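You operate a simulated robot arm through the tools that you are given. There is no shell and no other tool. Be economical: measure what you need, move in short steps, check, and stop when the job is done.

Carry out the task below with a simulated robot arm. There is one attempt and no reset: what you move stays moved.

TASK
Put things in order on the top of the wide steel table. At the end: the grey cup stands where the yellow scrubber stood; the brown bottle from the top of the wide steel table stands where the grey cup stood; the yellow scrubber stands where the white ticket (marked "jelly") stood; the white ticket from the top of the wide steel table is on the grey big box; whatever was shut is shut again. Leave all else as you found it, and nothing knocked over.
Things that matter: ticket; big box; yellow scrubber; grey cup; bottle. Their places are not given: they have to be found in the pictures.

It is judged by the outcome, as a careful person would: the job done as asked, and still so three seconds after it is handed in. It fails if anything else is knocked over, pushed out of place, dropped, spilled or broken.

THE ROBOT
A 7-joint arm with a two-finger parallel gripper, fixed in place. Base frame: the origin is at the foot of the arm, x ahead of it, y to its left, z up; the work surface is at about z = 0. Lengths are in mm, angles in degrees, forces in N, time in s.
With the tool pointing down near the work surface it reaches from about 240 to 620 mm from the base axis. Its first joint turns from -66.0 to 66.0 degrees. Payload 2.6 kg.
Tool frame: the origin (TCP) lies between the finger pads and is the grasp point; the fingertips stand 30 mm ahead of it; z points along the fingers, y is the line along which they close. The gripper opens to 94 mm. The fingers are 28 mm wide and 10 mm thick; the gripper's body (50 by 96 mm) begins 55 mm behind the TCP.
Orientation is that of the tool frame in the base frame, as a unit quaternion [w, x, y, z]. With the fingers straight down and closing along the base's y, the tool's x points along the base's -x, its y along +y and its z along -z.

THE INTERFACE
- The arm moves only by the tool jog_arm. Its argument "deltas" is text: rows parted by semicolons, each of 7 numbers parted by spaces: the shift along the tool's x, y, z in units of 100 mm (1.0 is 100 mm), then the turn, a rotation vector about the tool's x, y, z in units of 90 degrees (1.0 is 90 degrees), then the opening, from 0 (shut) to 1 (fully open). In form: tx ty tz wx wy wz hand; .... A call has 1 to 10 rows; each row is the pose to reach, as a shift and turn from the pose commanded when the call began, along the tool's axes at that moment. A call with a number of a shift or a turn outside -1 to 1 is refused whole. A row lasts 0.2 s, in which the tool goes at most 50 mm and 8.6 degrees; a call with a longer step from one row to the next is refused whole, and so is a gripper value outside its range. A pose out of reach is approached as far as the arm can. The call stops where the force on the tool passes 40 N (or 10 N more than at its start, if that is more) or the arm is blocked; 0.2 s more then pass. The fingers move at their own pace (about 72 mm/s each) and stop on an object; they squeeze with about 29 N. The grip force told is the motor's: it shows also when the fingers shut on nothing. Time passes only in rows, and 0.2 s behind the last, so rows that repeat a pose let the fingers close. It gives the time, the measured TCP pose, the force on the tool (base axes), the opening and the grip force at its end, in the units of the frame above (readings bear some noise).
- Cameras (640 x 400 px; columns grow to the right, rows downward): "scene" is fixed at [31.4, 440.5, 558.5]; the picture's right is [-0.83, -0.55, 0.00], its down [-0.33, 0.50, -0.80] and it looks along [0.44, -0.67, -0.60] (base axes); focal length 299 px, centre (320, 200). "wrist" rides on the gripper at [-37, 0, -58] in the tool frame; the picture's right is [0.00, -1.00, 0.00], its down [0.97, 0.00, -0.24] and it looks along [0.24, 0.00, 0.97] (tool axes); focal length 218 px, centre (320, 200).
- capture(camera): a new picture of that camera. No time passes.
- probe_pixels(camera, pixels): there is no depth. For up to 12 entries [column, row, z] of the newest picture of that camera ("zoom" is the newest enlarged one), the place [x, y] in the base frame at which the ray of that pixel passes the height z, good to about 3 mm, but the place of the scene camera against the robot may be out by one fixed shift of up to 18 mm in any direction. No time passes.
- inspect(camera, box): a new picture of the part [left, top, right, bottom] of that camera's present view, enlarged. No time passes.
- hand_in(): hands the job in; it is judged then, once.

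Work in short steps. Measure before you move; look again where a grasp or a placing could have gone wrong, and mend it. You have 80 turns and 38 pictures in all, those below and enlarged ones among them. Open the gripper and draw the arm clear of the work before you hand the job in, unless the task says otherwise; then end with one line.

The tools are called after "Emit:" as a command line: name --argument value ..., lists and objects as JSON in quotes. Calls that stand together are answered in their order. jog_arm: Moves the arm, as the interface text tells. Its arguments: {"type":"object","properties":{"deltas":{"type":"string"}},"required":["deltas"]} The other tools are called the same way: capture (camera) takes a picture; probe_pixels (camera, pixels) gives the place at which the rays of pixels pass given heights; inspect (camera, box) takes an enlarged picture of a part of a camera's view; hand_in () hands the job in.

At the start:

```text
time_s: 0.0
ee_pos: [374.8, 138.6, 365.8]
tcp_rot: [-0.001, 0.0, 1.0, 0.0]
force: [-0.2, -0.8, 0.2]
finger_gap: 94.0
finger_force: 0.1
```

scene: 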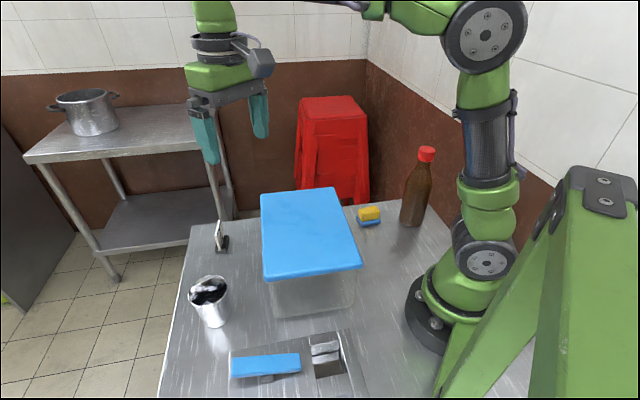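
wrist: 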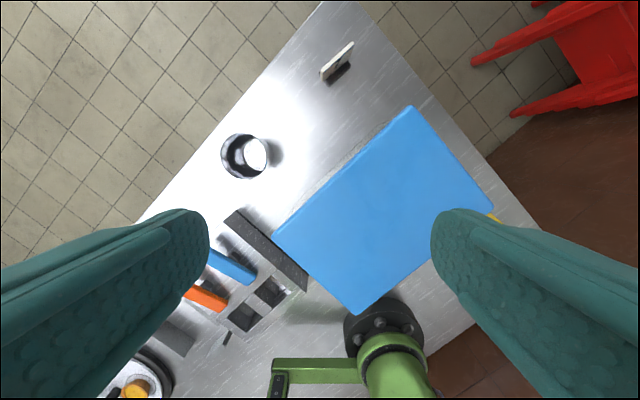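

The scene picture shows the cup near (210,300), the ticket near (221,238), the scrubber near (369,215), the bottle near (415,190), and a box with a blue lid. I'll enlarge these to identify them.

Emit:
inspect --camera "scene" --box '[160, 180, 400, 400]'

Emit:
inspect --camera "scene" --box '[330, 130, 490, 240]'

Emit:
inspect --camera "wrist" --box '[80, 20, 520, 400]'

```text
1.82 times, centred on (280, 290) of scene
```

zoom: 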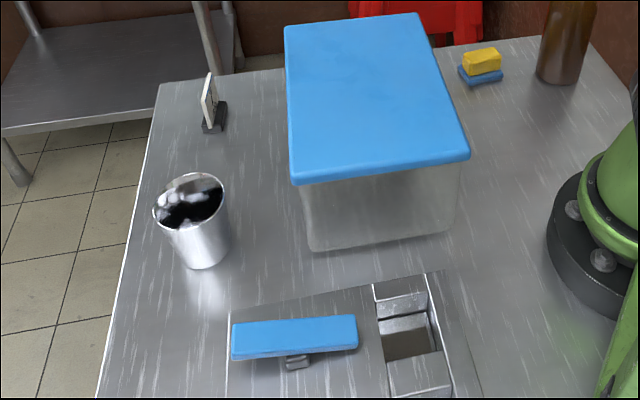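

```text
3.64 times, centred on (410, 185) of scene
```

zoom: 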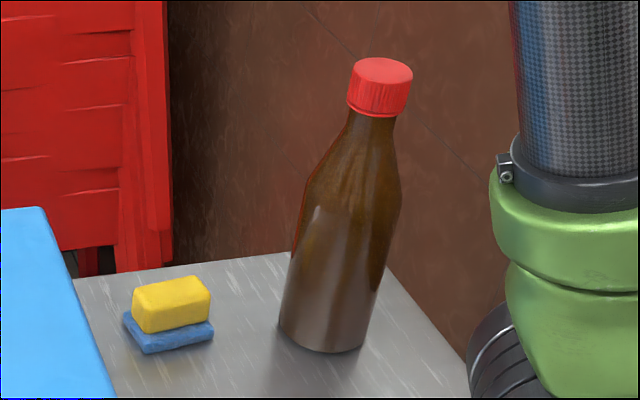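

```text
1.05 times, centred on (300, 210) of wrist
```

zoom: 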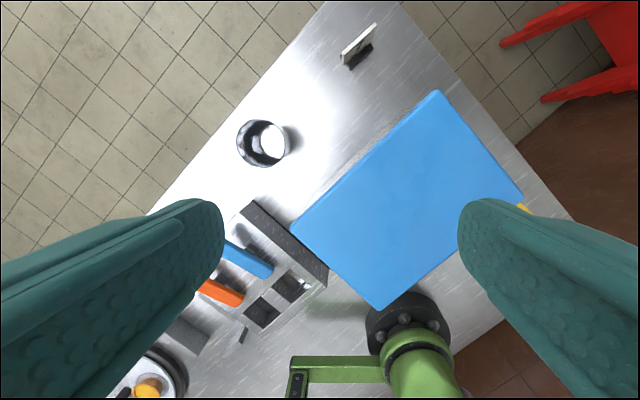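

The box is a clear, greyish container with a blue lid. I'll probe the main points in both cameras.

Emit:
capture --camera "wrist"

Emit:
probe_pixels --camera "wrist" --pixels '[[245, 158, 90], [245, 158, 0], [338, 78, 0], [412, 108, 130], [493, 210, 130], [357, 313, 130], [274, 237, 130], [240, 212, 0], [305, 290, 0], [140, 385, 0], [492, 218, 30], [335, 62, 50]]'

Emit:
capture --camera "scene"

Emit:
probe_pixels --camera "scene" --pixels '[[210, 325, 0], [208, 282, 90], [222, 247, 0], [369, 224, 0], [369, 208, 40], [412, 224, 0], [427, 150, 200], [262, 194, 130], [332, 188, 130], [362, 266, 130], [266, 281, 130], [278, 317, 0]]'

```text
32 pictures are left
```

wrist: 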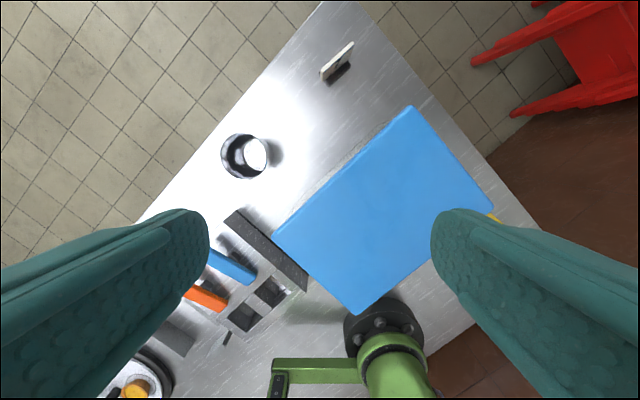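

```text
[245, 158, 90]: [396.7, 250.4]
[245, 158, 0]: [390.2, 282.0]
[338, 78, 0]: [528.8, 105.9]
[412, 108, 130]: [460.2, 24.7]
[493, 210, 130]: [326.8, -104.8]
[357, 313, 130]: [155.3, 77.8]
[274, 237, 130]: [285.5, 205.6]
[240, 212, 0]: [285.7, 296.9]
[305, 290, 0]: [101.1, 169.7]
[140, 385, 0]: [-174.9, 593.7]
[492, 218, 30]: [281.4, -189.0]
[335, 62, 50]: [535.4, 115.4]
```

```text
31 pictures are left
```

scene: 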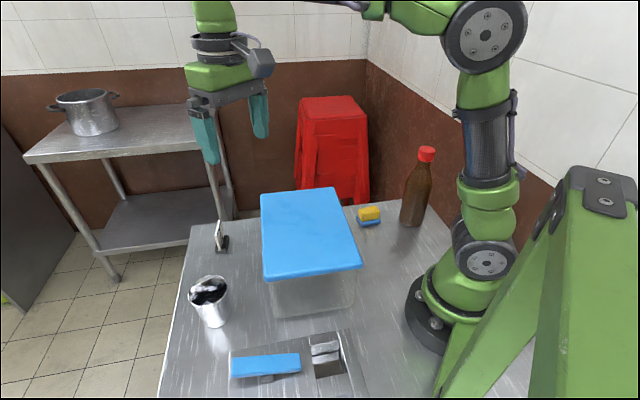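

```text
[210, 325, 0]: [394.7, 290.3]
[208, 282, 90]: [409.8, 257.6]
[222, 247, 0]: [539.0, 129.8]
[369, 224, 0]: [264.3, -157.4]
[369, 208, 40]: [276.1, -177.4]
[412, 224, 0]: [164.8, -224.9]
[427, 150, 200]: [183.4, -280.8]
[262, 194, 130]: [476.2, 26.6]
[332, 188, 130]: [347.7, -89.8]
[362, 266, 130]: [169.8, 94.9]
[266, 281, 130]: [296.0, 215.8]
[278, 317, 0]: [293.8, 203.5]
```

Both cameras agree to within about 15 mm. The wrist picture shows more things at its lower left. I'll move the arm to see them and make sure no other grey big box is there.

Emit:
jog_arm --deltas "0.3 0.3 0 0 0 0 1; 0.6 0.6 0 0 0 0 1; 0.9 0.9 0 0 0 0 1"

Emit:
capture --camera "wrist"

```text
time_s: 0.8
ee_pos: [284.4, 227.1, 363.2]
tcp_rot: [0.001, 0.001, 1.0, -0.001]
force: [0.2, 0.0, -0.3]
finger_gap: 94.0
finger_force: 0.0
```

```text
30 pictures are left
```

wrist: 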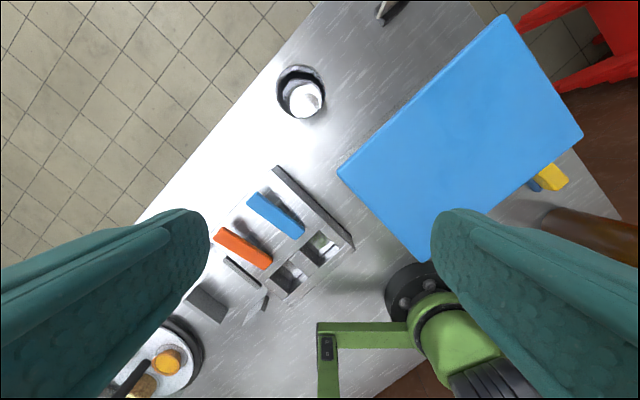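

There's only a knife rack and a pan there, so the big box is the lidded grey container. Next I move towards the ticket (near 530,110) for a close look.

Emit:
jog_arm --deltas "-0.3 -0.3 0 0 0 0 1; -0.6 -0.6 0 0 0 0 1; -0.9 -0.9 0 0 0 0 1"

Emit:
jog_arm --deltas "-0.3 -0.1 0.2 0 0 0 1; -0.6 -0.2 0.4 0 0 0 1; -0.8 -0.25 0.7 0 0 0 1; -0.95 -0.28 1.0 0 0 0 1"

Emit:
capture --camera "wrist"

```text
time_s: 1.6
ee_pos: [376.3, 137.2, 361.9]
tcp_rot: [0.0, -0.001, 1.0, 0.0]
force: [0.6, 0.6, -0.4]
finger_gap: 94.0
finger_force: 0.1
```

```text
time_s: 2.6
ee_pos: [469.6, 106.4, 260.7]
tcp_rot: [0.0, -0.001, 1.0, -0.001]
force: [-0.7, -0.2, -0.3]
finger_gap: 94.1
finger_force: 0.1
```

```text
29 pictures are left
```

wrist: 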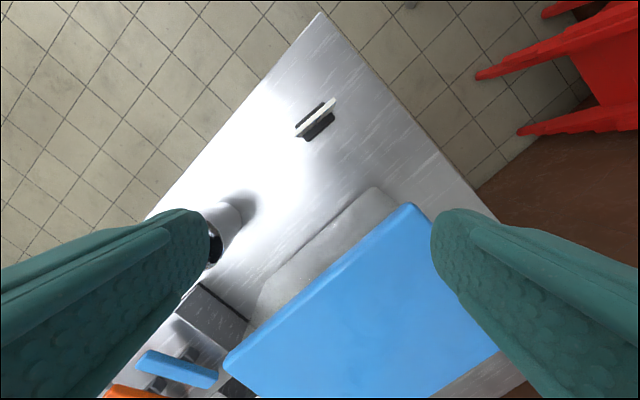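

The ticket is at (315,120). I'll enlarge it and measure it.

Emit:
inspect --camera "wrist" --box '[270, 80, 366, 140]'

Emit:
inspect --camera "scene" --box '[190, 210, 254, 260]'

```text
6.67 times, centred on (318, 110) of wrist
```

zoom: 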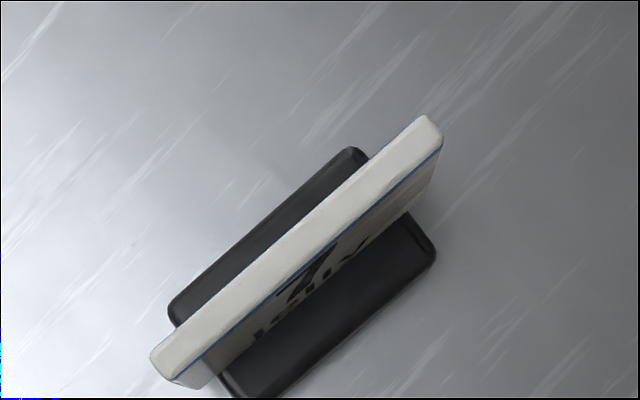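

```text
8.00 times, centred on (222, 235) of scene
```

zoom: 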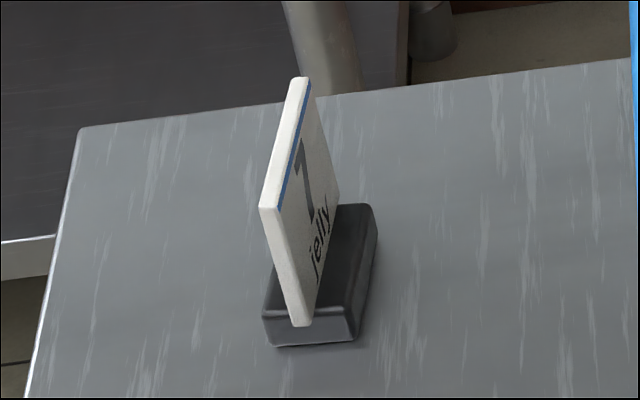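

Emit:
probe_pixels --camera "wrist" --pixels '[[295.5, 126.5, 12], [324, 102.5, 12], [335.2, 118.2, 12], [304, 139, 12], [293.2, 134, 50], [336, 98.8, 50], [296, 136, 55], [335.5, 98, 55]]'

Emit:
capture --camera "scene"

Emit:
probe_pixels --camera "scene" --pixels '[[217, 236, 50], [220, 219.7, 50], [217, 236, 60], [220, 219.7, 60], [217, 253, 0], [225.5, 253, 0], [229, 238, 0], [216, 249, 12], [236, 235.5, 12]]'

```text
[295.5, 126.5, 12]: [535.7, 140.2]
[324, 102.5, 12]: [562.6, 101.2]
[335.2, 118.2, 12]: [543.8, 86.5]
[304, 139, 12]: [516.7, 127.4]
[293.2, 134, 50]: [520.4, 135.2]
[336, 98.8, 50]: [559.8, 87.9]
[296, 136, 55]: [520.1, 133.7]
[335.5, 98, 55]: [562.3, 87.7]
```

```text
26 pictures are left
```

scene: 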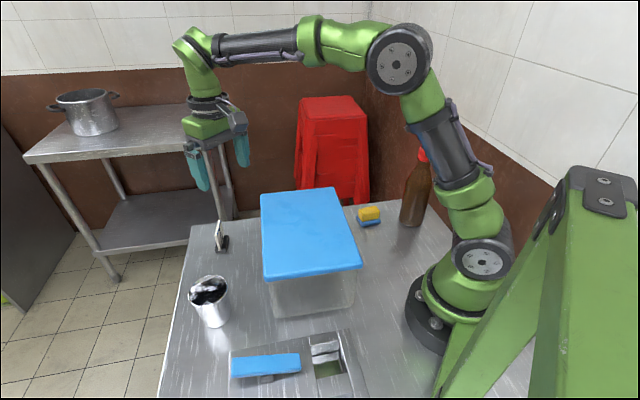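

```text
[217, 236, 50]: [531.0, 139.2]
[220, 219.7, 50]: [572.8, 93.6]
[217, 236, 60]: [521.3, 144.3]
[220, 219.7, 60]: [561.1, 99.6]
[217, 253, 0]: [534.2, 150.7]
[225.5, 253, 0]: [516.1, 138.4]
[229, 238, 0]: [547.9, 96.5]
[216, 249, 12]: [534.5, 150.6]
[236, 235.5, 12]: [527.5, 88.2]
```

The ticket is a card on a small dark base centred near (540,114). Its plane runs at about -50°. I turn the tool 50° so it closes across the card, and go above it.

Emit:
jog_arm --deltas "-0.15 0.02 0.1 0 0 0.09 1; -0.3 0.04 0.3 0 0 0.18 1; -0.45 0.06 0.5 0 0 0.27 1; -0.6 0.07 0.7 0 0 0.36 1; -0.704 0.076 0.9 0 0 0.45 1; -0.704 0.076 1.0 0 0 0.54 1; -0.704 0.076 1.0 0 0 0.556 1"

Emit:
capture --camera "wrist"

```text
time_s: 4.2
ee_pos: [542.2, 118.0, 164.2]
tcp_rot: [0.0, 0.423, 0.906, 0.0]
force: [0.8, -0.2, 0.0]
finger_gap: 94.1
finger_force: 0.1
```

```text
25 pictures are left
```

wrist: 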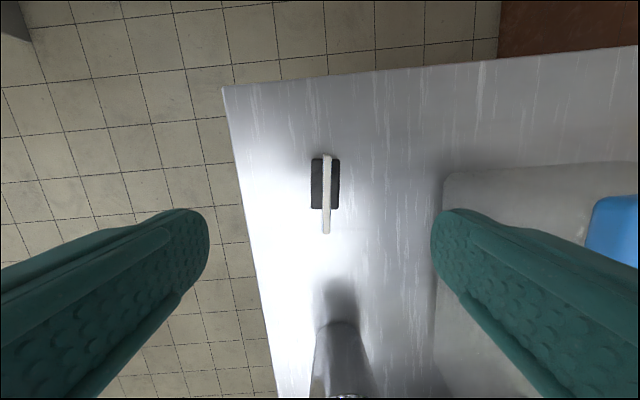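

The card lines up with the image columns, from (326,154) to (327,234), so it sits slightly right of centre. I'll probe its position before going down.

Emit:
probe_pixels --camera "wrist" --pixels '[[326, 154, 55], [327, 234, 55], [311, 160, 12], [340, 160, 12], [339, 208, 12], [311, 208, 12], [326, 154, 65], [327, 234, 65], [344, 335, 90]]'

```text
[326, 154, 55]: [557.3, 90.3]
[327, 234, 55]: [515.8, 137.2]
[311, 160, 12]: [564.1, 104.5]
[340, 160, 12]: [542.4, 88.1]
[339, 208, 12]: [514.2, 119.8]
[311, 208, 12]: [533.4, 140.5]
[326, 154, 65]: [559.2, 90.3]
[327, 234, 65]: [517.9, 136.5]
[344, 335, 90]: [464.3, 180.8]
```

Emit:
jog_arm --deltas "0 -0.055 0.3 0 0 0 0.7; 0 -0.055 0.6 0 0 0 0.6; 0 -0.055 0.9 0 0 0 0.5; 0 -0.055 0.98 0 0 0 0.5"

Emit:
capture --camera "wrist"

```text
time_s: 5.2
ee_pos: [538.6, 113.7, 65.3]
tcp_rot: [0.001, 0.423, 0.906, 0.001]
force: [0.4, -0.6, -0.6]
finger_gap: 47.0
finger_force: 0.0
```

```text
24 pictures are left
```

wrist: 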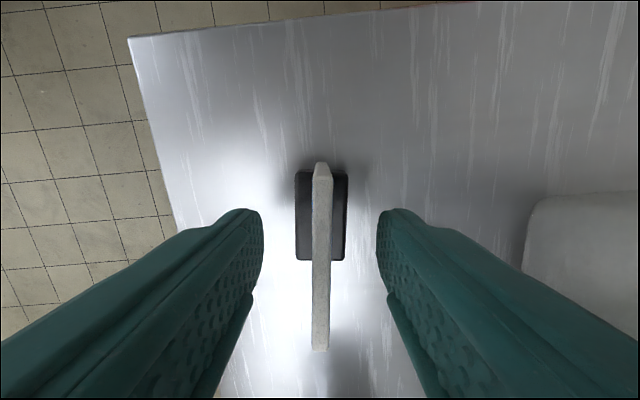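

The card is centred between the fingers. I go down 15 mm and close.

Emit:
jog_arm --deltas "0 0 0.14 0 0 0 0.5; 0 0 0.14 0 0 0 0; 0 0 0.14 0 0 0 0; 0 0 0.14 0 0 0 0; 0 0 0.14 0 0 0 0"

```text
time_s: 6.4
ee_pos: [536.5, 114.7, 53.2]
tcp_rot: [0.0, 0.423, 0.906, 0.0]
force: [0.9, 0.2, 0.5]
finger_gap: 9.7
finger_force: 29.0
```

Grip is held at a 9.7 mm gap. I lift, then carry the ticket over the lid, which I estimate at about 145 mm high.

Emit:
jog_arm --deltas "0 0 -0.2 0 0 0 0; 0 0 -0.5 0 0 0 0; 0 0 -0.8 0 0 0 0; 0 0 -1.0 0 0 0 0"

Emit:
jog_arm --deltas "0 0 -0.3 0 0 0 0; 0 0 -0.6 0 0 0 0; 0 0 -0.95 0 0 0 0; 0.1 -0.3 -1.0 0 0 0 0; 0.2 -0.6 -1.0 0 0 0 0; 0.4 -0.95 -1.0 0 0 0 0"

Emit:
jog_arm --deltas "0.2 -0.3 0 0 0 0 0; 0.4 -0.6 0 0 0 0 0; 0.6 -0.9 0 0 0 0 0; 0.69 -1.0 0 0 0 0 0; 0.69 -1.0 0 0 0 0 0"

Emit:
capture --camera "scene"

```text
time_s: 7.4
ee_pos: [537.3, 112.7, 152.4]
tcp_rot: [0.0, 0.423, 0.906, 0.001]
force: [-0.9, -0.1, -1.2]
finger_gap: 9.8
finger_force: 29.3
```

```text
time_s: 8.8
ee_pos: [437.4, 86.4, 252.1]
tcp_rot: [0.0, 0.423, 0.906, 0.0]
force: [0.1, -0.3, -0.2]
finger_gap: 9.6
finger_force: 28.9
```

```text
time_s: 10.0
ee_pos: [316.0, 73.9, 251.1]
tcp_rot: [0.0, 0.423, 0.906, 0.0]
force: [-0.8, -0.5, -0.7]
finger_gap: 9.7
finger_force: 29.3
```

```text
23 pictures are left
```

scene: 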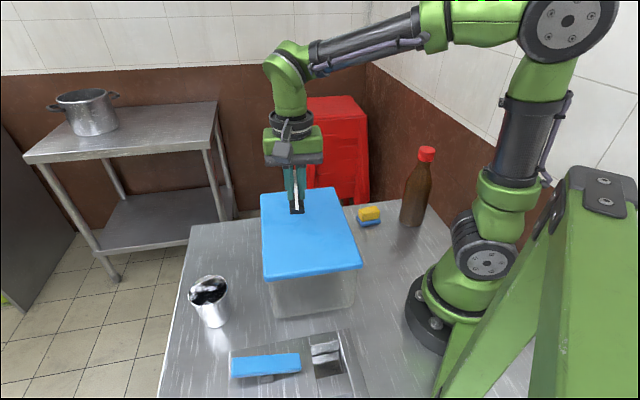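

The ticket hangs over the lid centre. I lower it gradually, watching the force.

Emit:
jog_arm --deltas "0 0 0.2 0 0 0 0; 0 0 0.4 0 0 0 0; 0 0 0.46 0 0 0 0"

Emit:
inspect --camera "scene" --box '[250, 150, 378, 230]'

```text
time_s: 10.8
ee_pos: [316.4, 73.0, 208.6]
tcp_rot: [0.0, 0.423, 0.906, 0.0]
force: [-0.2, 0.4, -0.6]
finger_gap: 9.5
finger_force: 29.2
```

```text
5.00 times, centred on (314, 190) of scene
```

zoom: 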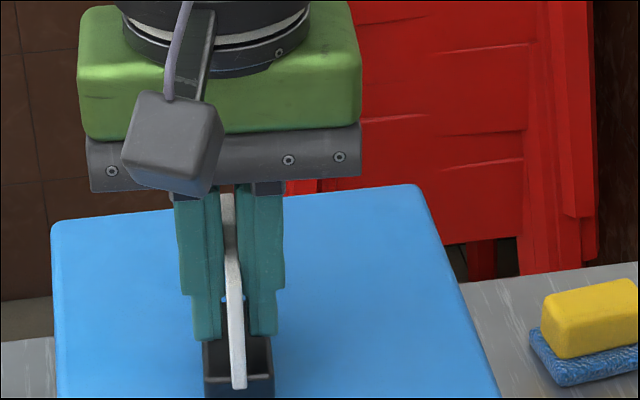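

Emit:
jog_arm --deltas "0 0 0.02 0 0 0 0; 0 0 0.04 0 0 0 0; 0 0 0.06 0 0 0 0"

Emit:
jog_arm --deltas "0 0 0.015 0 0 0 0; 0 0 0.03 0 0 0 0"

Emit:
jog_arm --deltas "0 0 0.015 0 0 0 0; 0 0 0.03 0 0 0 0"

Emit:
inspect --camera "scene" --box '[262, 190, 326, 230]'

```text
time_s: 11.6
ee_pos: [316.3, 73.2, 201.4]
tcp_rot: [0.0, 0.425, 0.905, 0.0]
force: [-0.2, 0.1, -1.2]
finger_gap: 9.5
finger_force: 29.1
```

```text
time_s: 12.2
ee_pos: [317.2, 73.9, 200.5]
tcp_rot: [0.002, 0.423, 0.906, 0.002]
force: [-4.6, -2.3, 21.1]
finger_gap: 9.8
finger_force: 29.0
```

```text
time_s: 12.8
ee_pos: [318.4, 74.4, 195.6]
tcp_rot: [0.002, 0.422, 0.906, 0.001]
force: [2.5, 0.8, 20.9]
finger_gap: 9.5
finger_force: 29.1
```

```text
10.00 times, centred on (294, 210) of scene
```

zoom: 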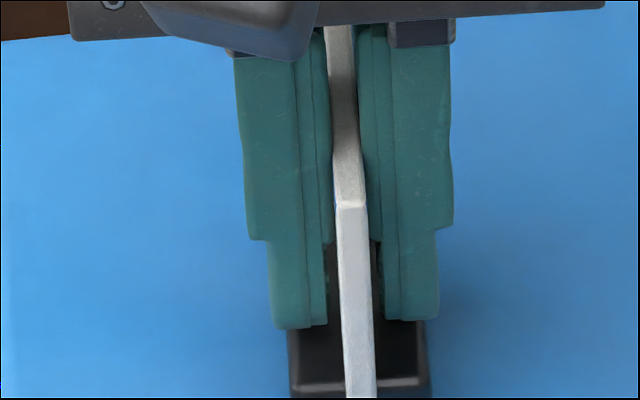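

Contact is made. I ease the pressure and open a little.

Emit:
jog_arm --deltas "0 0 -0.02 0 0 0 0; 0 0 -0.02 0 0 0 0.2; 0 0 -0.02 0 0 0 0.3; 0 0 -0.02 0 0 0 0.4; 0 0 -0.02 0 0 0 0.4"

Emit:
capture --camera "wrist"

```text
time_s: 14.0
ee_pos: [317.6, 71.7, 197.5]
tcp_rot: [0.0, 0.422, 0.907, 0.0]
force: [-0.2, 0.5, 0.6]
finger_gap: 37.8
finger_force: 0.1
```

```text
20 pictures are left
```

wrist: 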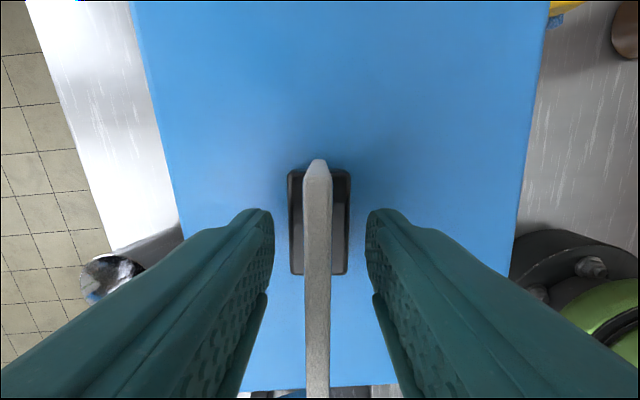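

The ticket stands upright on the lid. I rise and go over to view the scrubber.

Emit:
jog_arm --deltas "0 0 -0.3 0 0 0 0.5; 0 0 -0.6 0 0 0 0.7; 0 0 -0.9 0 0 0 1; 0 0 -1 0 0 0 1"

Emit:
jog_arm --deltas "-0.3 -0.3 0 0 0 0 1; -0.6 -0.6 0 0 0 0 1; -0.9 -0.9 0 0 0 0 1; -1 -1 0 0 0 0 1"

Emit:
jog_arm --deltas "-0.2 -0.2 0 0 0 0 1; -0.37 -0.37 0 0 0 0 1; -0.37 -0.37 0 0 0 0 1"

Emit:
capture --camera "wrist"

```text
time_s: 15.0
ee_pos: [317.1, 72.9, 299.9]
tcp_rot: [0.001, 0.423, 0.906, 0.0]
force: [-0.6, 0.5, -0.2]
finger_gap: 93.8
finger_force: 0.2
```

```text
time_s: 16.0
ee_pos: [302.3, -70.0, 301.8]
tcp_rot: [0.0, 0.423, 0.906, 0.0]
force: [-0.6, 0.0, 1.0]
finger_gap: 94.4
finger_force: 0.0
```

```text
time_s: 16.8
ee_pos: [296.8, -121.4, 300.9]
tcp_rot: [0.0, 0.422, 0.906, 0.0]
force: [0.3, -0.9, -0.6]
finger_gap: 93.9
finger_force: 0.0
```

```text
19 pictures are left
```

wrist: 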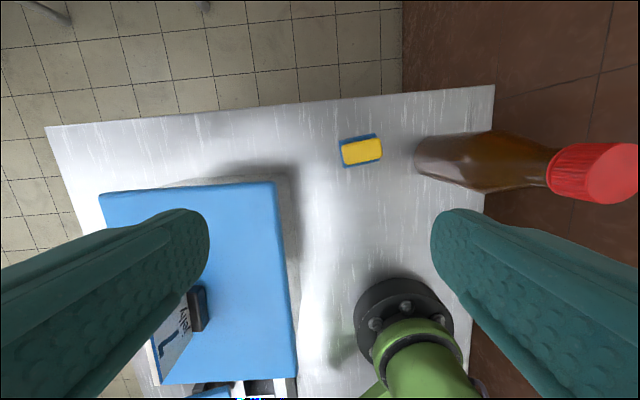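

Emit:
inspect --camera "wrist" --box '[320, 110, 448, 190]'

Emit:
probe_pixels --camera "wrist" --pixels '[[361, 150, 10], [362, 151, 35], [415, 157, 0], [430, 157, 0], [595, 172, 200], [595, 172, 220], [553, 172, 180]]'

```text
5.00 times, centred on (384, 150) of wrist
```

zoom: 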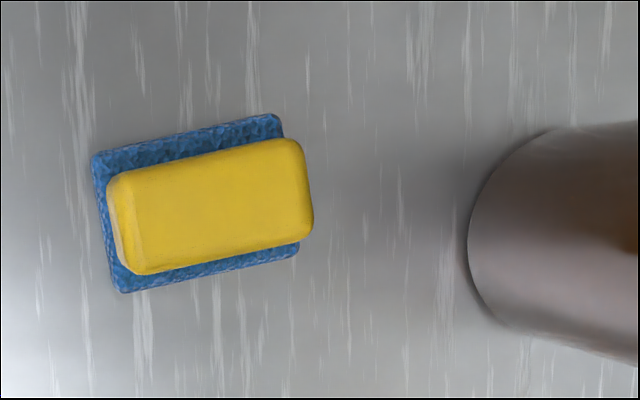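

```text
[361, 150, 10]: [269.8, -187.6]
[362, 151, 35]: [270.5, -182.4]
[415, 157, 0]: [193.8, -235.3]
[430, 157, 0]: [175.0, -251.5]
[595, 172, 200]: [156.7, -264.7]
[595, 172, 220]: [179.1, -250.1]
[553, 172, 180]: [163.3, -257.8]
```

The scrubber is at about (270,-186), about 50 mm long and tilted roughly 12°. I position over it with the fingers along its long axis, then check.

Emit:
jog_arm --deltas "-0.1 -0.2 0.3 0 0 -0.06 1; -0.2 -0.4 0.6 0 0 -0.13 1; -0.32 -0.62 0.9 0 0 -0.13 0.9; -0.32 -0.62 1.0 0 0 -0.13 0.85; -0.32 -0.62 1.0 0 0 -0.13 0.85"

Emit:
capture --camera "wrist"

```text
time_s: 18.0
ee_pos: [272.6, -183.6, 193.7]
tcp_rot: [0.0, 0.328, 0.945, 0.0]
force: [0.0, 0.0, -0.3]
finger_gap: 80.1
finger_force: 0.1
```

```text
17 pictures are left
```

wrist: 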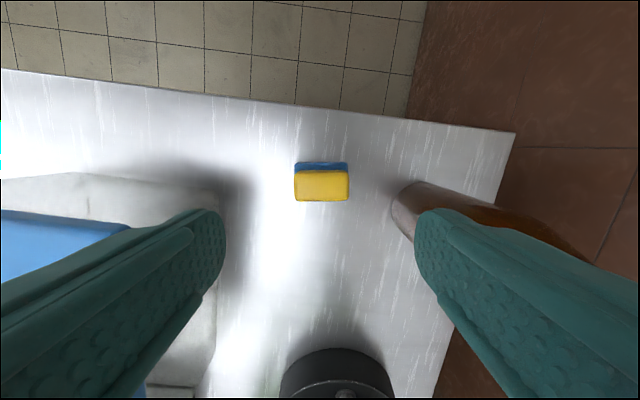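

Emit:
probe_pixels --camera "wrist" --pixels '[[321.5, 162, 8], [321.5, 172, 35], [321.5, 200, 35], [295, 185, 35], [348, 185, 35], [297, 163, 8], [347, 163, 8], [395, 210, 0], [400, 190, 0], [322, 201, 8], [413, 183, 0]]'

```text
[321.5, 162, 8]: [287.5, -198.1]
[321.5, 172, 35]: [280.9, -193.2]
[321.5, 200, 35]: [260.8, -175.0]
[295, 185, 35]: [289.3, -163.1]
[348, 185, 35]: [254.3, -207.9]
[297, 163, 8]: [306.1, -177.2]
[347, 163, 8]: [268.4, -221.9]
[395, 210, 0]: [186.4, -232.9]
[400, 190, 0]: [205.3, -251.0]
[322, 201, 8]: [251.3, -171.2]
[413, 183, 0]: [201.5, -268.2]
```

Fingers straddle the scrubber cleanly, with centre near (270.5,-184.5). Going down.

Emit:
jog_arm --deltas "0 -0.01 0.3 0 0 0 0.85; 0 -0.01 0.6 0 0 0 0.85; 0 -0.01 0.9 0 0 0 0.85; 0 -0.01 0.9 0 0 0 0.85"

Emit:
capture --camera "wrist"

```text
time_s: 19.0
ee_pos: [273.4, -187.8, 105.0]
tcp_rot: [0.0, 0.328, 0.945, -0.001]
force: [-1.0, -0.5, 0.3]
finger_gap: 79.7
finger_force: 0.1
```

```text
16 pictures are left
```

wrist: 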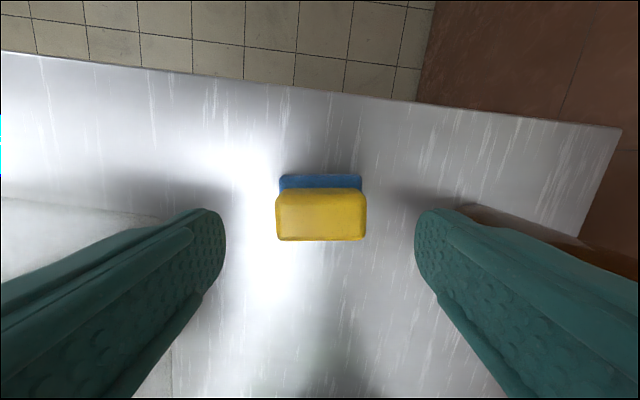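

Emit:
jog_arm --deltas "0 0 0.3 0 0 0 0.85; 0 0 0.55 0 0 0 0.85; 0 0 0.67 0 0 0 0.85; 0 0 0.67 0 0 0 0.6; 0 0 0.67 0 0 0 0.3; 0 0 0.67 0 0 0 0.3; 0 0 0.67 0 0 0 0.3"

```text
time_s: 20.6
ee_pos: [273.5, -186.1, 40.6]
tcp_rot: [0.001, 0.328, 0.945, 0.0]
force: [-0.2, 0.0, 0.2]
finger_gap: 59.9
finger_force: 29.1
```

The scrubber is gripped (60 mm). I lift it well above lid height and carry it to the ticket's old place.

Emit:
jog_arm --deltas "0 0 -0.2 0 0 0 0.3; 0 0 -0.5 0 0 0 0.3; 0 0 -0.8 0 0 0 0.3; 0 0 -1 0 0 0 0.3"

Emit:
jog_arm --deltas "0 0 -0.3 0 0 0 0.3; 0 0 -0.6 0 0 0 0.3; -0.05 0.2 -0.9 0 0 0 0.3; -0.1 0.5 -1 0 0 0 0.3; -0.1 0.8 -1.0 0 0 0 0.3; -0.1 1.0 -1.0 0 0 0 0.3"

Emit:
jog_arm --deltas "-0.03 0.3 0 0 0 0 0.3; -0.06 0.6 0 0 0 0 0.3; -0.1 0.9 0 0 0 0 0.3; -0.13 1 0 0 0 0 0.3"

Emit:
jog_arm --deltas "0 0.3 0 0 0 0 0.3; 0 0.6 0 0 0 0 0.3; 0 0.9 0 0 0 0 0.3; 0 1 0 0 0 0 0.3"

Emit:
jog_arm --deltas "0 0.3 0 0 0 0 0.3; 0 0.6 0.2 0 0 0 0.3; 0 0.9 0.5 0 0 0 0.3; 0 1 0.8 0 0 0 0.3; 0 1 0.9 0 0 0 0.3; 0 1 0.9 0 0 0 0.3"

```text
time_s: 21.6
ee_pos: [272.5, -187.8, 139.5]
tcp_rot: [0.0, 0.329, 0.944, 0.0]
force: [-0.1, 0.6, -0.6]
finger_gap: 59.6
finger_force: 28.9
```

```text
time_s: 23.0
ee_pos: [342.9, -115.4, 238.5]
tcp_rot: [0.0, 0.328, 0.945, 0.001]
force: [0.1, -0.2, -0.8]
finger_gap: 59.8
finger_force: 28.9
```

```text
time_s: 24.0
ee_pos: [416.0, -44.0, 238.3]
tcp_rot: [0.0, 0.328, 0.945, -0.001]
force: [0.1, -0.1, 0.1]
finger_gap: 59.5
finger_force: 28.9
```

```text
time_s: 25.0
ee_pos: [475.2, 34.0, 240.6]
tcp_rot: [0.0, 0.328, 0.945, 0.0]
force: [0.5, 0.1, -0.3]
finger_gap: 59.7
finger_force: 29.6
```

```text
time_s: 26.4
ee_pos: [536.7, 115.9, 150.1]
tcp_rot: [0.0, 0.328, 0.945, 0.0]
force: [0.2, -0.2, -0.2]
finger_gap: 59.8
finger_force: 29.0
```

Emit:
jog_arm --deltas "-0.03 0 0.3 0 0 0 0.3; -0.03 0 0.6 0 0 0 0.3; -0.03 0 0.9 0 0 0 0.3; -0.03 0 1.0 0 0 0 0.3; -0.03 0 1.0 0 0 0 0.3"

Emit:
jog_arm --deltas "0 0 0.03 0 0 0 0.3; 0 0 0.06 0 0 0 0.3; 0 0 0.08 0 0 0 0.3"

```text
time_s: 27.6
ee_pos: [538.7, 111.5, 49.4]
tcp_rot: [0.0, 0.328, 0.945, 0.0]
force: [-0.2, -0.4, -0.7]
finger_gap: 59.7
finger_force: 29.0
```

```text
time_s: 28.4
ee_pos: [539.9, 111.4, 42.0]
tcp_rot: [0.001, 0.329, 0.944, 0.0]
force: [-0.7, 0.1, -0.6]
finger_gap: 59.8
finger_force: 28.7
```

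Emit:
jog_arm --deltas "0 0 0.01 0 0 0 0.3; 0 0 0.02 0 0 0 0.3"

```text
time_s: 29.0
ee_pos: [540.4, 112.2, 40.5]
tcp_rot: [0.0, 0.328, 0.945, 0.0]
force: [0.1, 0.4, -0.3]
finger_gap: 59.6
finger_force: 28.8
```

Emit:
jog_arm --deltas "0 0 0.01 0 0 0 0.3; 0 0 0.015 0 0 0 0.3; 0 0 0.015 0 0 0 0.5; 0 0 0.015 0 0 0 0.7; 0 0 0.015 0 0 0 0.9; 0 0 0.015 0 0 0 0.9"

Emit:
jog_arm --deltas "0 0 -0.2 0 0 0 0.9; 0 0 -0.5 0 0 0 0.9; 0 0 -0.8 0 0 0 0.9; 0 0 -1 0 0 0 1; 0 0 -1 0 0 0 1"

Emit:
capture --camera "wrist"

```text
time_s: 30.4
ee_pos: [540.1, 112.0, 38.1]
tcp_rot: [0.0, 0.328, 0.945, 0.0]
force: [0.1, 0.1, 1.1]
finger_gap: 84.6
finger_force: 0.1
```

```text
time_s: 31.6
ee_pos: [540.6, 111.3, 140.6]
tcp_rot: [0.0, 0.328, 0.945, 0.0]
force: [-0.4, -0.6, 0.0]
finger_gap: 94.4
finger_force: 0.1
```

```text
15 pictures are left
```

wrist: 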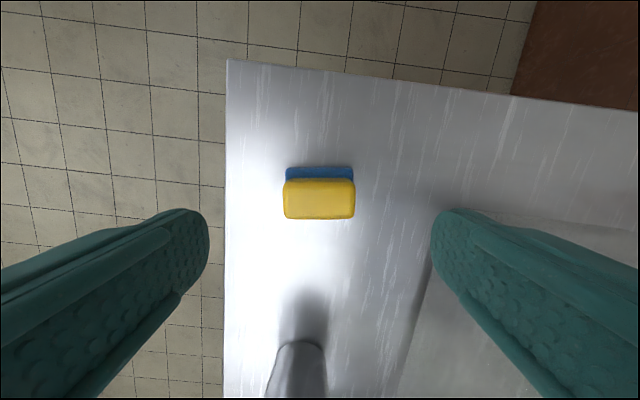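

The scrubber stands on the ticket's old place. I rise and go above the cup, near (395,258).

Emit:
jog_arm --deltas "0 0 -0.3 0 0 0 1; 0 0 -0.6 0 0 0 1; 0 0 -1.0 0 0 0 1; 0.4 0.05 -1.0 0 0 0 1; 0.8 0.1 -1.0 0 0 0 1; 1 0.14 -1.0 0 0 0 1"

Emit:
jog_arm --deltas "0.4 0.05 0 0 0 0 1; 0.8 0.1 0 0 0 0 1; 0.95 0.13 0 0 0 0 1; 0.95 0.13 0 0 0 0 1"

Emit:
capture --camera "wrist"

```text
time_s: 33.0
ee_pos: [469.8, 189.3, 239.6]
tcp_rot: [0.0, 0.329, 0.944, 0.0]
force: [-0.6, 0.6, -0.1]
finger_gap: 94.0
finger_force: 0.0
```

```text
time_s: 34.0
ee_pos: [403.7, 255.5, 239.1]
tcp_rot: [-0.001, 0.328, 0.945, -0.001]
force: [-0.4, 0.6, 1.1]
finger_gap: 93.8
finger_force: 0.0
```

```text
14 pictures are left
```

wrist: 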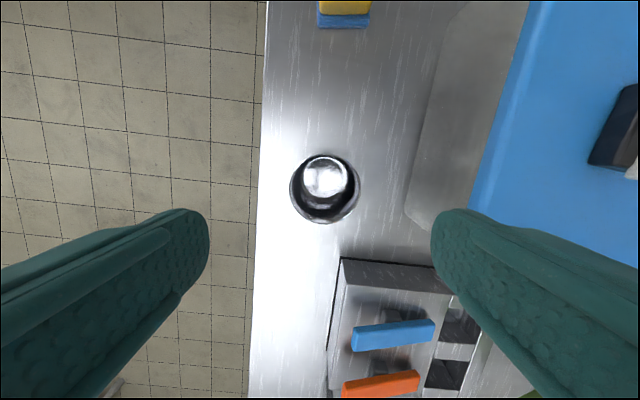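

The cup's rim is centred at (324.5,188) and is about 71 mm wide and 80 mm high, centred near (398,254). I line up and go down part-way, then check.

Emit:
jog_arm --deltas "0.035 -0.045 0.3 0 0 0 1; 0.035 -0.045 0.6 0 0 0 1; 0.035 -0.045 0.95 0 0 0 1; 0.035 -0.045 0.95 0 0 0 1"

Emit:
capture --camera "wrist"

```text
time_s: 35.0
ee_pos: [397.5, 253.8, 140.6]
tcp_rot: [0.0, 0.328, 0.945, 0.0]
force: [-0.8, 0.1, -0.2]
finger_gap: 94.0
finger_force: 0.0
```

```text
13 pictures are left
```

wrist: 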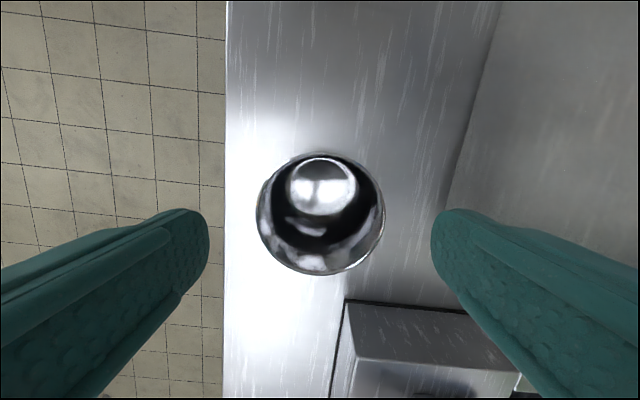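

Cup is centred between the fingers. I descend and grip.

Emit:
jog_arm --deltas "0 0 0.3 0 0 0 1; 0 0 0.6 0 0 0 1; 0 0 0.88 0 0 0 1; 0 0 0.88 0 0 0 0.9; 0 0 0.88 0 0 0 0.7; 0 0 0.88 0 0 0 0.5; 0 0 0.88 0 0 0 0.5"

```text
time_s: 36.6
ee_pos: [397.9, 253.3, 53.5]
tcp_rot: [-0.001, 0.327, 0.945, -0.001]
force: [-0.4, -0.5, -0.3]
finger_gap: 72.4
finger_force: 29.6
```

Cup gripped (72 mm). I lift it straight up, then carry it level around the ticket to the scrubber's old place.

Emit:
jog_arm --deltas "0 0 -0.1 0 0 0 0.5; 0 0 -0.3 0 0 0 0.5; 0 0 -0.5 0 0 0 0.5; 0 0 -0.7 0 0 0 0.5; 0 0 -0.9 0 0 0 0.5; 0 0 -1 0 0 0 0.5"

Emit:
jog_arm --deltas "0 0 -0.2 0 0 0 0.5; 0 0 -0.4 0 0 0 0.5; 0 0 -0.7 0 0 0 0.5; -0.1 -0.1 -0.9 0 0 0 0.5; -0.3 -0.25 -1 0 0 0 0.5; -0.5 -0.4 -1 0 0 0 0.5; -0.7 -0.57 -1 0 0 0 0.5; -0.85 -0.71 -1 0 0 0 0.5; -0.95 -0.8 -1 0 0 0 0.5"

Emit:
jog_arm --deltas "-0.2 -0.16 0 0 0 0 0.5; -0.4 -0.34 0 0 0 0 0.5; -0.6 -0.54 0 0 0 0 0.5; -0.65 -0.8 0 0 0 0 0.5; -0.66 -1.0 0 0 0 0 0.5"

Emit:
jog_arm --deltas "-0.01 -0.25 0 0 0 0 0.5; -0.03 -0.5 0 0 0 0 0.5; -0.04 -0.75 0 0 0 0 0.5; -0.05 -1.0 0 0 0 0 0.5"

Emit:
jog_arm --deltas "-0.01 -0.25 0 0 0 0 0.5; -0.03 -0.5 0 0 0 0 0.5; -0.04 -0.75 0 0 0 0 0.5; -0.05 -1.0 0 0 0 0 0.5; -0.06 -1.0 0 0 0 0 0.5"

Emit:
capture --camera "scene"

```text
time_s: 38.0
ee_pos: [398.6, 252.8, 155.3]
tcp_rot: [0.0, 0.329, 0.944, 0.001]
force: [-0.3, -0.4, -0.2]
finger_gap: 72.8
finger_force: 28.5
```

```text
time_s: 40.0
ee_pos: [425.7, 131.5, 257.5]
tcp_rot: [0.0, 0.327, 0.945, 0.0]
force: [0.2, -0.2, -0.6]
finger_gap: 72.8
finger_force: 29.2
```

```text
time_s: 41.2
ee_pos: [414.2, 11.6, 257.1]
tcp_rot: [0.0, 0.329, 0.944, 0.0]
force: [0.4, -0.1, -0.2]
finger_gap: 72.8
finger_force: 28.7
```

```text
time_s: 42.2
ee_pos: [354.1, -69.9, 257.3]
tcp_rot: [0.0, 0.328, 0.945, 0.0]
force: [-0.6, -0.1, -1.0]
finger_gap: 72.7
finger_force: 28.9
```

```text
time_s: 43.4
ee_pos: [298.7, -152.5, 256.9]
tcp_rot: [0.0, 0.328, 0.945, 0.001]
force: [-0.2, 0.2, -1.1]
finger_gap: 72.7
finger_force: 30.0
```

```text
12 pictures are left
```

scene: 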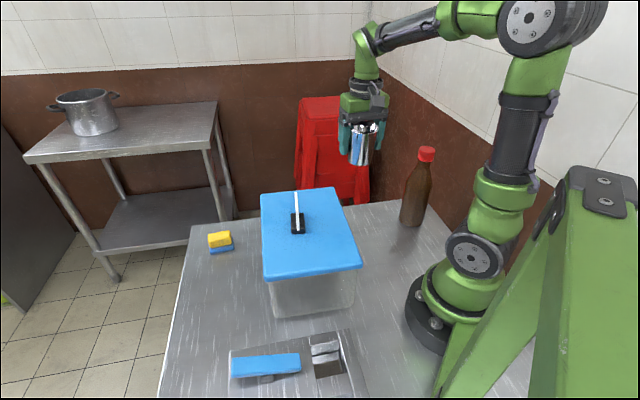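

All is standing. I move the last 43 mm, then lower the cup.

Emit:
jog_arm --deltas "0.01 -0.25 0 0 0 0 0.5; 0.016 -0.427 0 0 0 0 0.5; 0.016 -0.427 0.3 0 0 0 0.5; 0.016 -0.427 0.6 0 0 0 0.5; 0.016 -0.427 0.9 0 0 0 0.5; 0.016 -0.427 1.0 0 0 0 0.5; 0.016 -0.427 1.0 0 0 0 0.5"

Emit:
jog_arm --deltas "0 0 0.3 0 0 0 0.5; 0 0 0.6 0 0 0 0.5; 0 0 0.85 0 0 0 0.5; 0 0 0.95 0 0 0 0.5; 0 0 0.97 0 0 0 0.5; 0 0 0.97 0 0 0 0.5"

```text
time_s: 45.0
ee_pos: [272.4, -186.2, 157.8]
tcp_rot: [0.0, 0.329, 0.944, 0.0]
force: [0.5, -0.3, -0.7]
finger_gap: 72.7
finger_force: 28.7
```

```text
time_s: 46.4
ee_pos: [269.8, -186.3, 61.1]
tcp_rot: [0.0, 0.328, 0.945, 0.0]
force: [0.9, 0.6, -1.2]
finger_gap: 73.0
finger_force: 28.6
```

Emit:
jog_arm --deltas "0 0 0.02 0 0 0 0.5; 0 0 0.04 0 0 0 0.5; 0 0 0.05 0 0 0 0.5"

Emit:
jog_arm --deltas "0 0 0.01 0 0 0 0.5; 0 0 0.015 0 0 0 0.5"

```text
time_s: 47.2
ee_pos: [270.1, -185.1, 55.0]
tcp_rot: [0.0, 0.328, 0.945, 0.0]
force: [-0.3, 0.3, -0.3]
finger_gap: 72.9
finger_force: 29.2
```

```text
time_s: 47.8
ee_pos: [271.2, -184.3, 54.0]
tcp_rot: [-0.001, 0.328, 0.945, 0.0]
force: [-0.4, 0.3, -1.0]
finger_gap: 73.0
finger_force: 29.2
```

Emit:
jog_arm --deltas "0 0 0.01 0 0 0 0.5; 0 0 0.015 0 0 0 0.5"

```text
time_s: 48.4
ee_pos: [271.3, -184.1, 51.4]
tcp_rot: [0.001, 0.328, 0.945, -0.001]
force: [-3.4, -2.3, 13.4]
finger_gap: 72.8
finger_force: 29.2
```

Contact made (13 N). I release and rise straight up.

Emit:
jog_arm --deltas "0 0 -0.01 0 0 0 0.5; 0 0 -0.01 0 0 0 0.85; 0 0 -0.01 0 0 0 1; 0 0 -0.01 0 0 0 1; 0 0 -0.01 0 0 0 1"

Emit:
jog_arm --deltas "0 0 -0.1 0 0 0 1; 0 0 -0.3 0 0 0 1; 0 0 -0.6 0 0 0 1; 0 0 -0.9 0 0 0 1; 0 0 -1 0 0 0 1"

Emit:
jog_arm --deltas "0 0 -0.3 0 0 0 1; 0 0 -0.6 0 0 0 1; 0 0 -0.9 0 0 0 1; 0 0 -1 0 0 0 1"

Emit:
jog_arm --deltas "0 0 -0.3 0 0 0 1; 0 0 -0.6 0 0 0 1; 0 0 -0.6 0 0 0 1"

Emit:
capture --camera "wrist"

Emit:
capture --camera "scene"

```text
time_s: 49.6
ee_pos: [271.3, -183.2, 52.5]
tcp_rot: [0.0, 0.328, 0.945, 0.0]
force: [0.9, 0.4, 0.9]
finger_gap: 94.0
finger_force: 0.1
```

```text
time_s: 50.8
ee_pos: [270.5, -183.2, 151.5]
tcp_rot: [0.0, 0.328, 0.945, 0.0]
force: [0.3, 1.3, -0.2]
finger_gap: 94.3
finger_force: 0.1
```

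```text
time_s: 51.8
ee_pos: [271.1, -184.9, 254.8]
tcp_rot: [0.0, 0.328, 0.945, 0.0]
force: [0.6, 0.4, 0.0]
finger_gap: 93.9
finger_force: 0.1
```

```text
time_s: 52.6
ee_pos: [269.7, -187.2, 312.7]
tcp_rot: [0.001, 0.329, 0.944, 0.0]
force: [0.4, -0.4, 1.5]
finger_gap: 94.1
finger_force: 0.0
```

```text
11 pictures are left
```

wrist: 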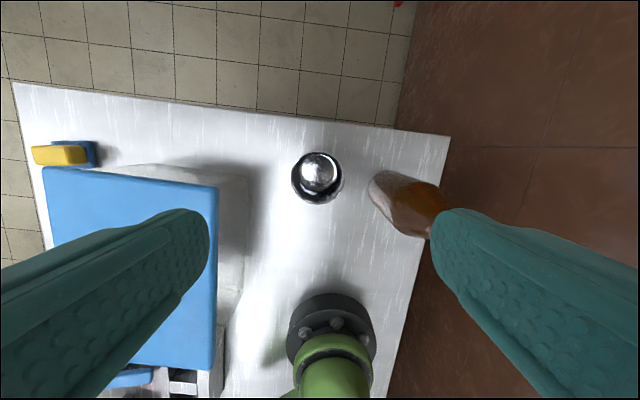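

```text
10 pictures are left
```

scene: 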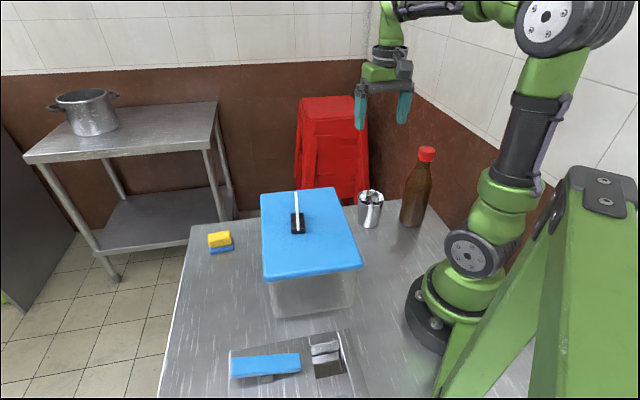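

The cup stands at the scrubber's old place. Now I go above the bottle (roughly (168,-255), about 223 mm tall) and look down on its cap.

Emit:
jog_arm --deltas "0.1 -0.3 0 0 0 0 1; 0.2 -0.6 0 0 0 0 1; 0.3 -0.9 0 0 0 0 1; 0.33 -1.0 0 0 0 0 1; 0.33 -1.0 0 0 0 0 1"

Emit:
capture --camera "wrist"

```text
time_s: 53.8
ee_pos: [183.6, -245.5, 311.3]
tcp_rot: [0.0, 0.328, 0.945, 0.001]
force: [0.4, -0.1, 0.8]
finger_gap: 94.2
finger_force: 0.1
```

```text
9 pictures are left
```

wrist: 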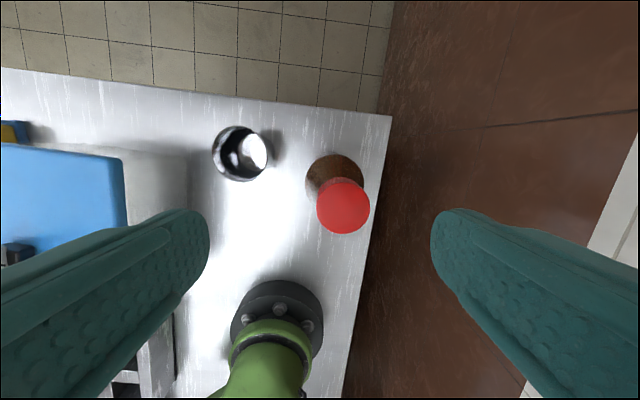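

Emit:
probe_pixels --camera "wrist" --pixels '[[343.5, 205, 200], [343.5, 205, 210], [343.5, 205, 220], [343.5, 205, 230], [306, 178, 0], [333, 154, 0], [363, 172, 0], [335, 176, 0]]'

```text
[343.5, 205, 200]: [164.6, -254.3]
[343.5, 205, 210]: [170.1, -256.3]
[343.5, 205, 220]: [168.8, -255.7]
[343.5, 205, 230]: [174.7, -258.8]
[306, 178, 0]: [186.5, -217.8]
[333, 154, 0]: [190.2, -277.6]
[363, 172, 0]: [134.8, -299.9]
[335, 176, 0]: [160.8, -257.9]
```

The cap is centred near (169.5,-256), 38 mm wide, with its top near z = 212. I align and go down to grip the cap at about z = 202.

Emit:
jog_arm --deltas "0.05 -0.168 0 0 0 0 0.9; 0.05 -0.168 0.25 0 0 0 0.8; 0.05 -0.168 0.5 0 0 0 0.8; 0.05 -0.168 0.6 0 0 0 0.8; 0.05 -0.168 0.6 0 0 0 0.8"

Emit:
capture --camera "wrist"

Emit:
inspect --camera "scene" --box '[346, 80, 474, 240]'

```text
time_s: 55.0
ee_pos: [169.6, -252.3, 253.4]
tcp_rot: [0.0, 0.329, 0.944, 0.0]
force: [-0.1, 0.5, 0.3]
finger_gap: 75.2
finger_force: 0.1
```

```text
8 pictures are left
```

wrist: 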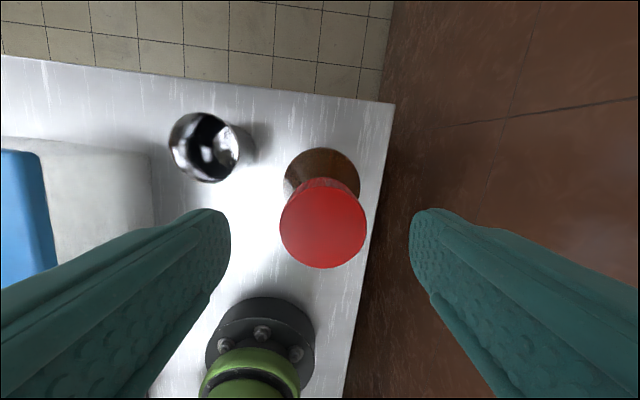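

```text
2.50 times, centred on (410, 160) of scene
```

zoom: 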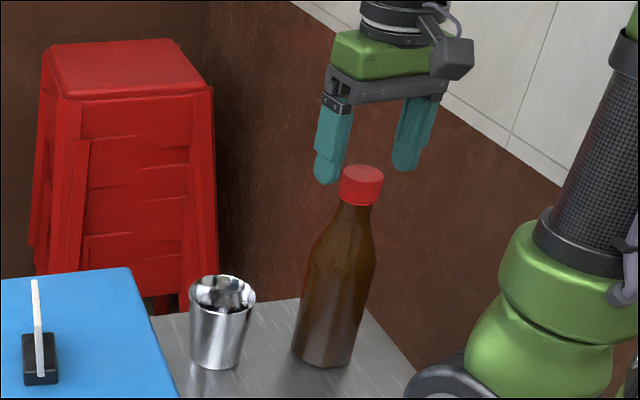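

Well centred, with the cap at (323,223). I go down 51 mm and close.

Emit:
jog_arm --deltas "-0.01 -0.013 0.25 0 0 0 0.8; -0.01 -0.013 0.45 0 0 0 0.8; -0.01 -0.013 0.52 0 0 0 0.7; -0.01 -0.013 0.52 0 0 0 0.5; -0.01 -0.013 0.52 0 0 0 0.2; -0.01 -0.013 0.52 0 0 0 0.2; -0.01 -0.013 0.52 0 0 0 0.2"

Emit:
inspect --camera "scene" --box '[378, 100, 474, 160]'

```text
time_s: 56.6
ee_pos: [166.6, -255.3, 202.6]
tcp_rot: [0.002, 0.328, 0.945, 0.0]
force: [3.6, 1.1, 14.3]
finger_gap: 37.8
finger_force: 28.9
```

```text
6.67 times, centred on (426, 130) of scene
```

zoom: 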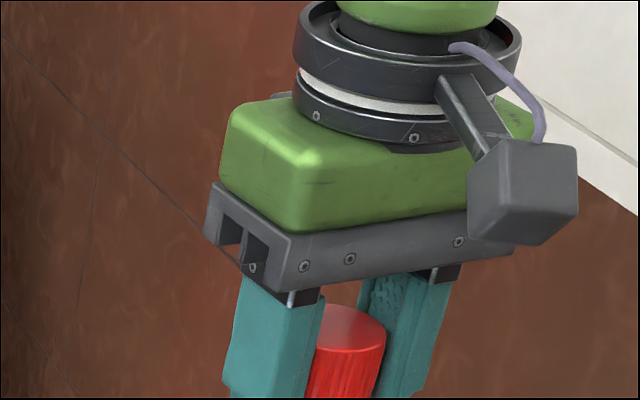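

The cap is gripped (37.8 mm). I lift slowly and check the force for the weight.

Emit:
jog_arm --deltas "0 0 -0.05 0 0 0 0.2; 0 0 -0.1 0 0 0 0.2; 0 0 -0.2 0 0 0 0.2; 0 0 -0.3 0 0 0 0.2"

Emit:
capture --camera "scene"

```text
time_s: 57.6
ee_pos: [167.7, -253.4, 230.6]
tcp_rot: [-0.001, 0.327, 0.945, -0.001]
force: [-0.6, -0.5, -5.0]
finger_gap: 33.9
finger_force: 29.2
```

```text
5 pictures are left
```

scene: 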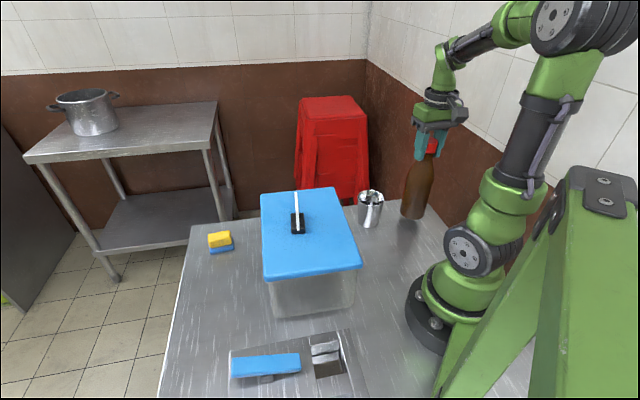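

Emit:
jog_arm --deltas "0 0 -0.1 0 0 0 0; 0 0 -0.2 0 0 0 0; 0 0 -0.3 0 0 0 0; 0 0 -0.4 0 0 0 0"

Emit:
inspect --camera "scene" --box '[378, 70, 474, 230]'

```text
time_s: 58.6
ee_pos: [168.9, -253.2, 269.7]
tcp_rot: [0.0, 0.329, 0.944, 0.0]
force: [0.5, 0.5, -6.2]
finger_gap: 34.2
finger_force: 29.1
```

```text
2.50 times, centred on (426, 150) of scene
```

zoom: 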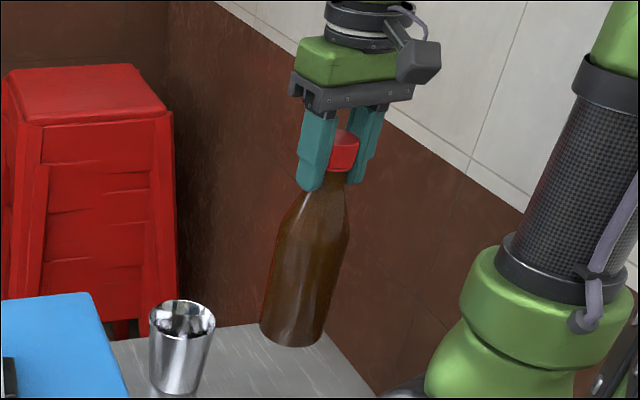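

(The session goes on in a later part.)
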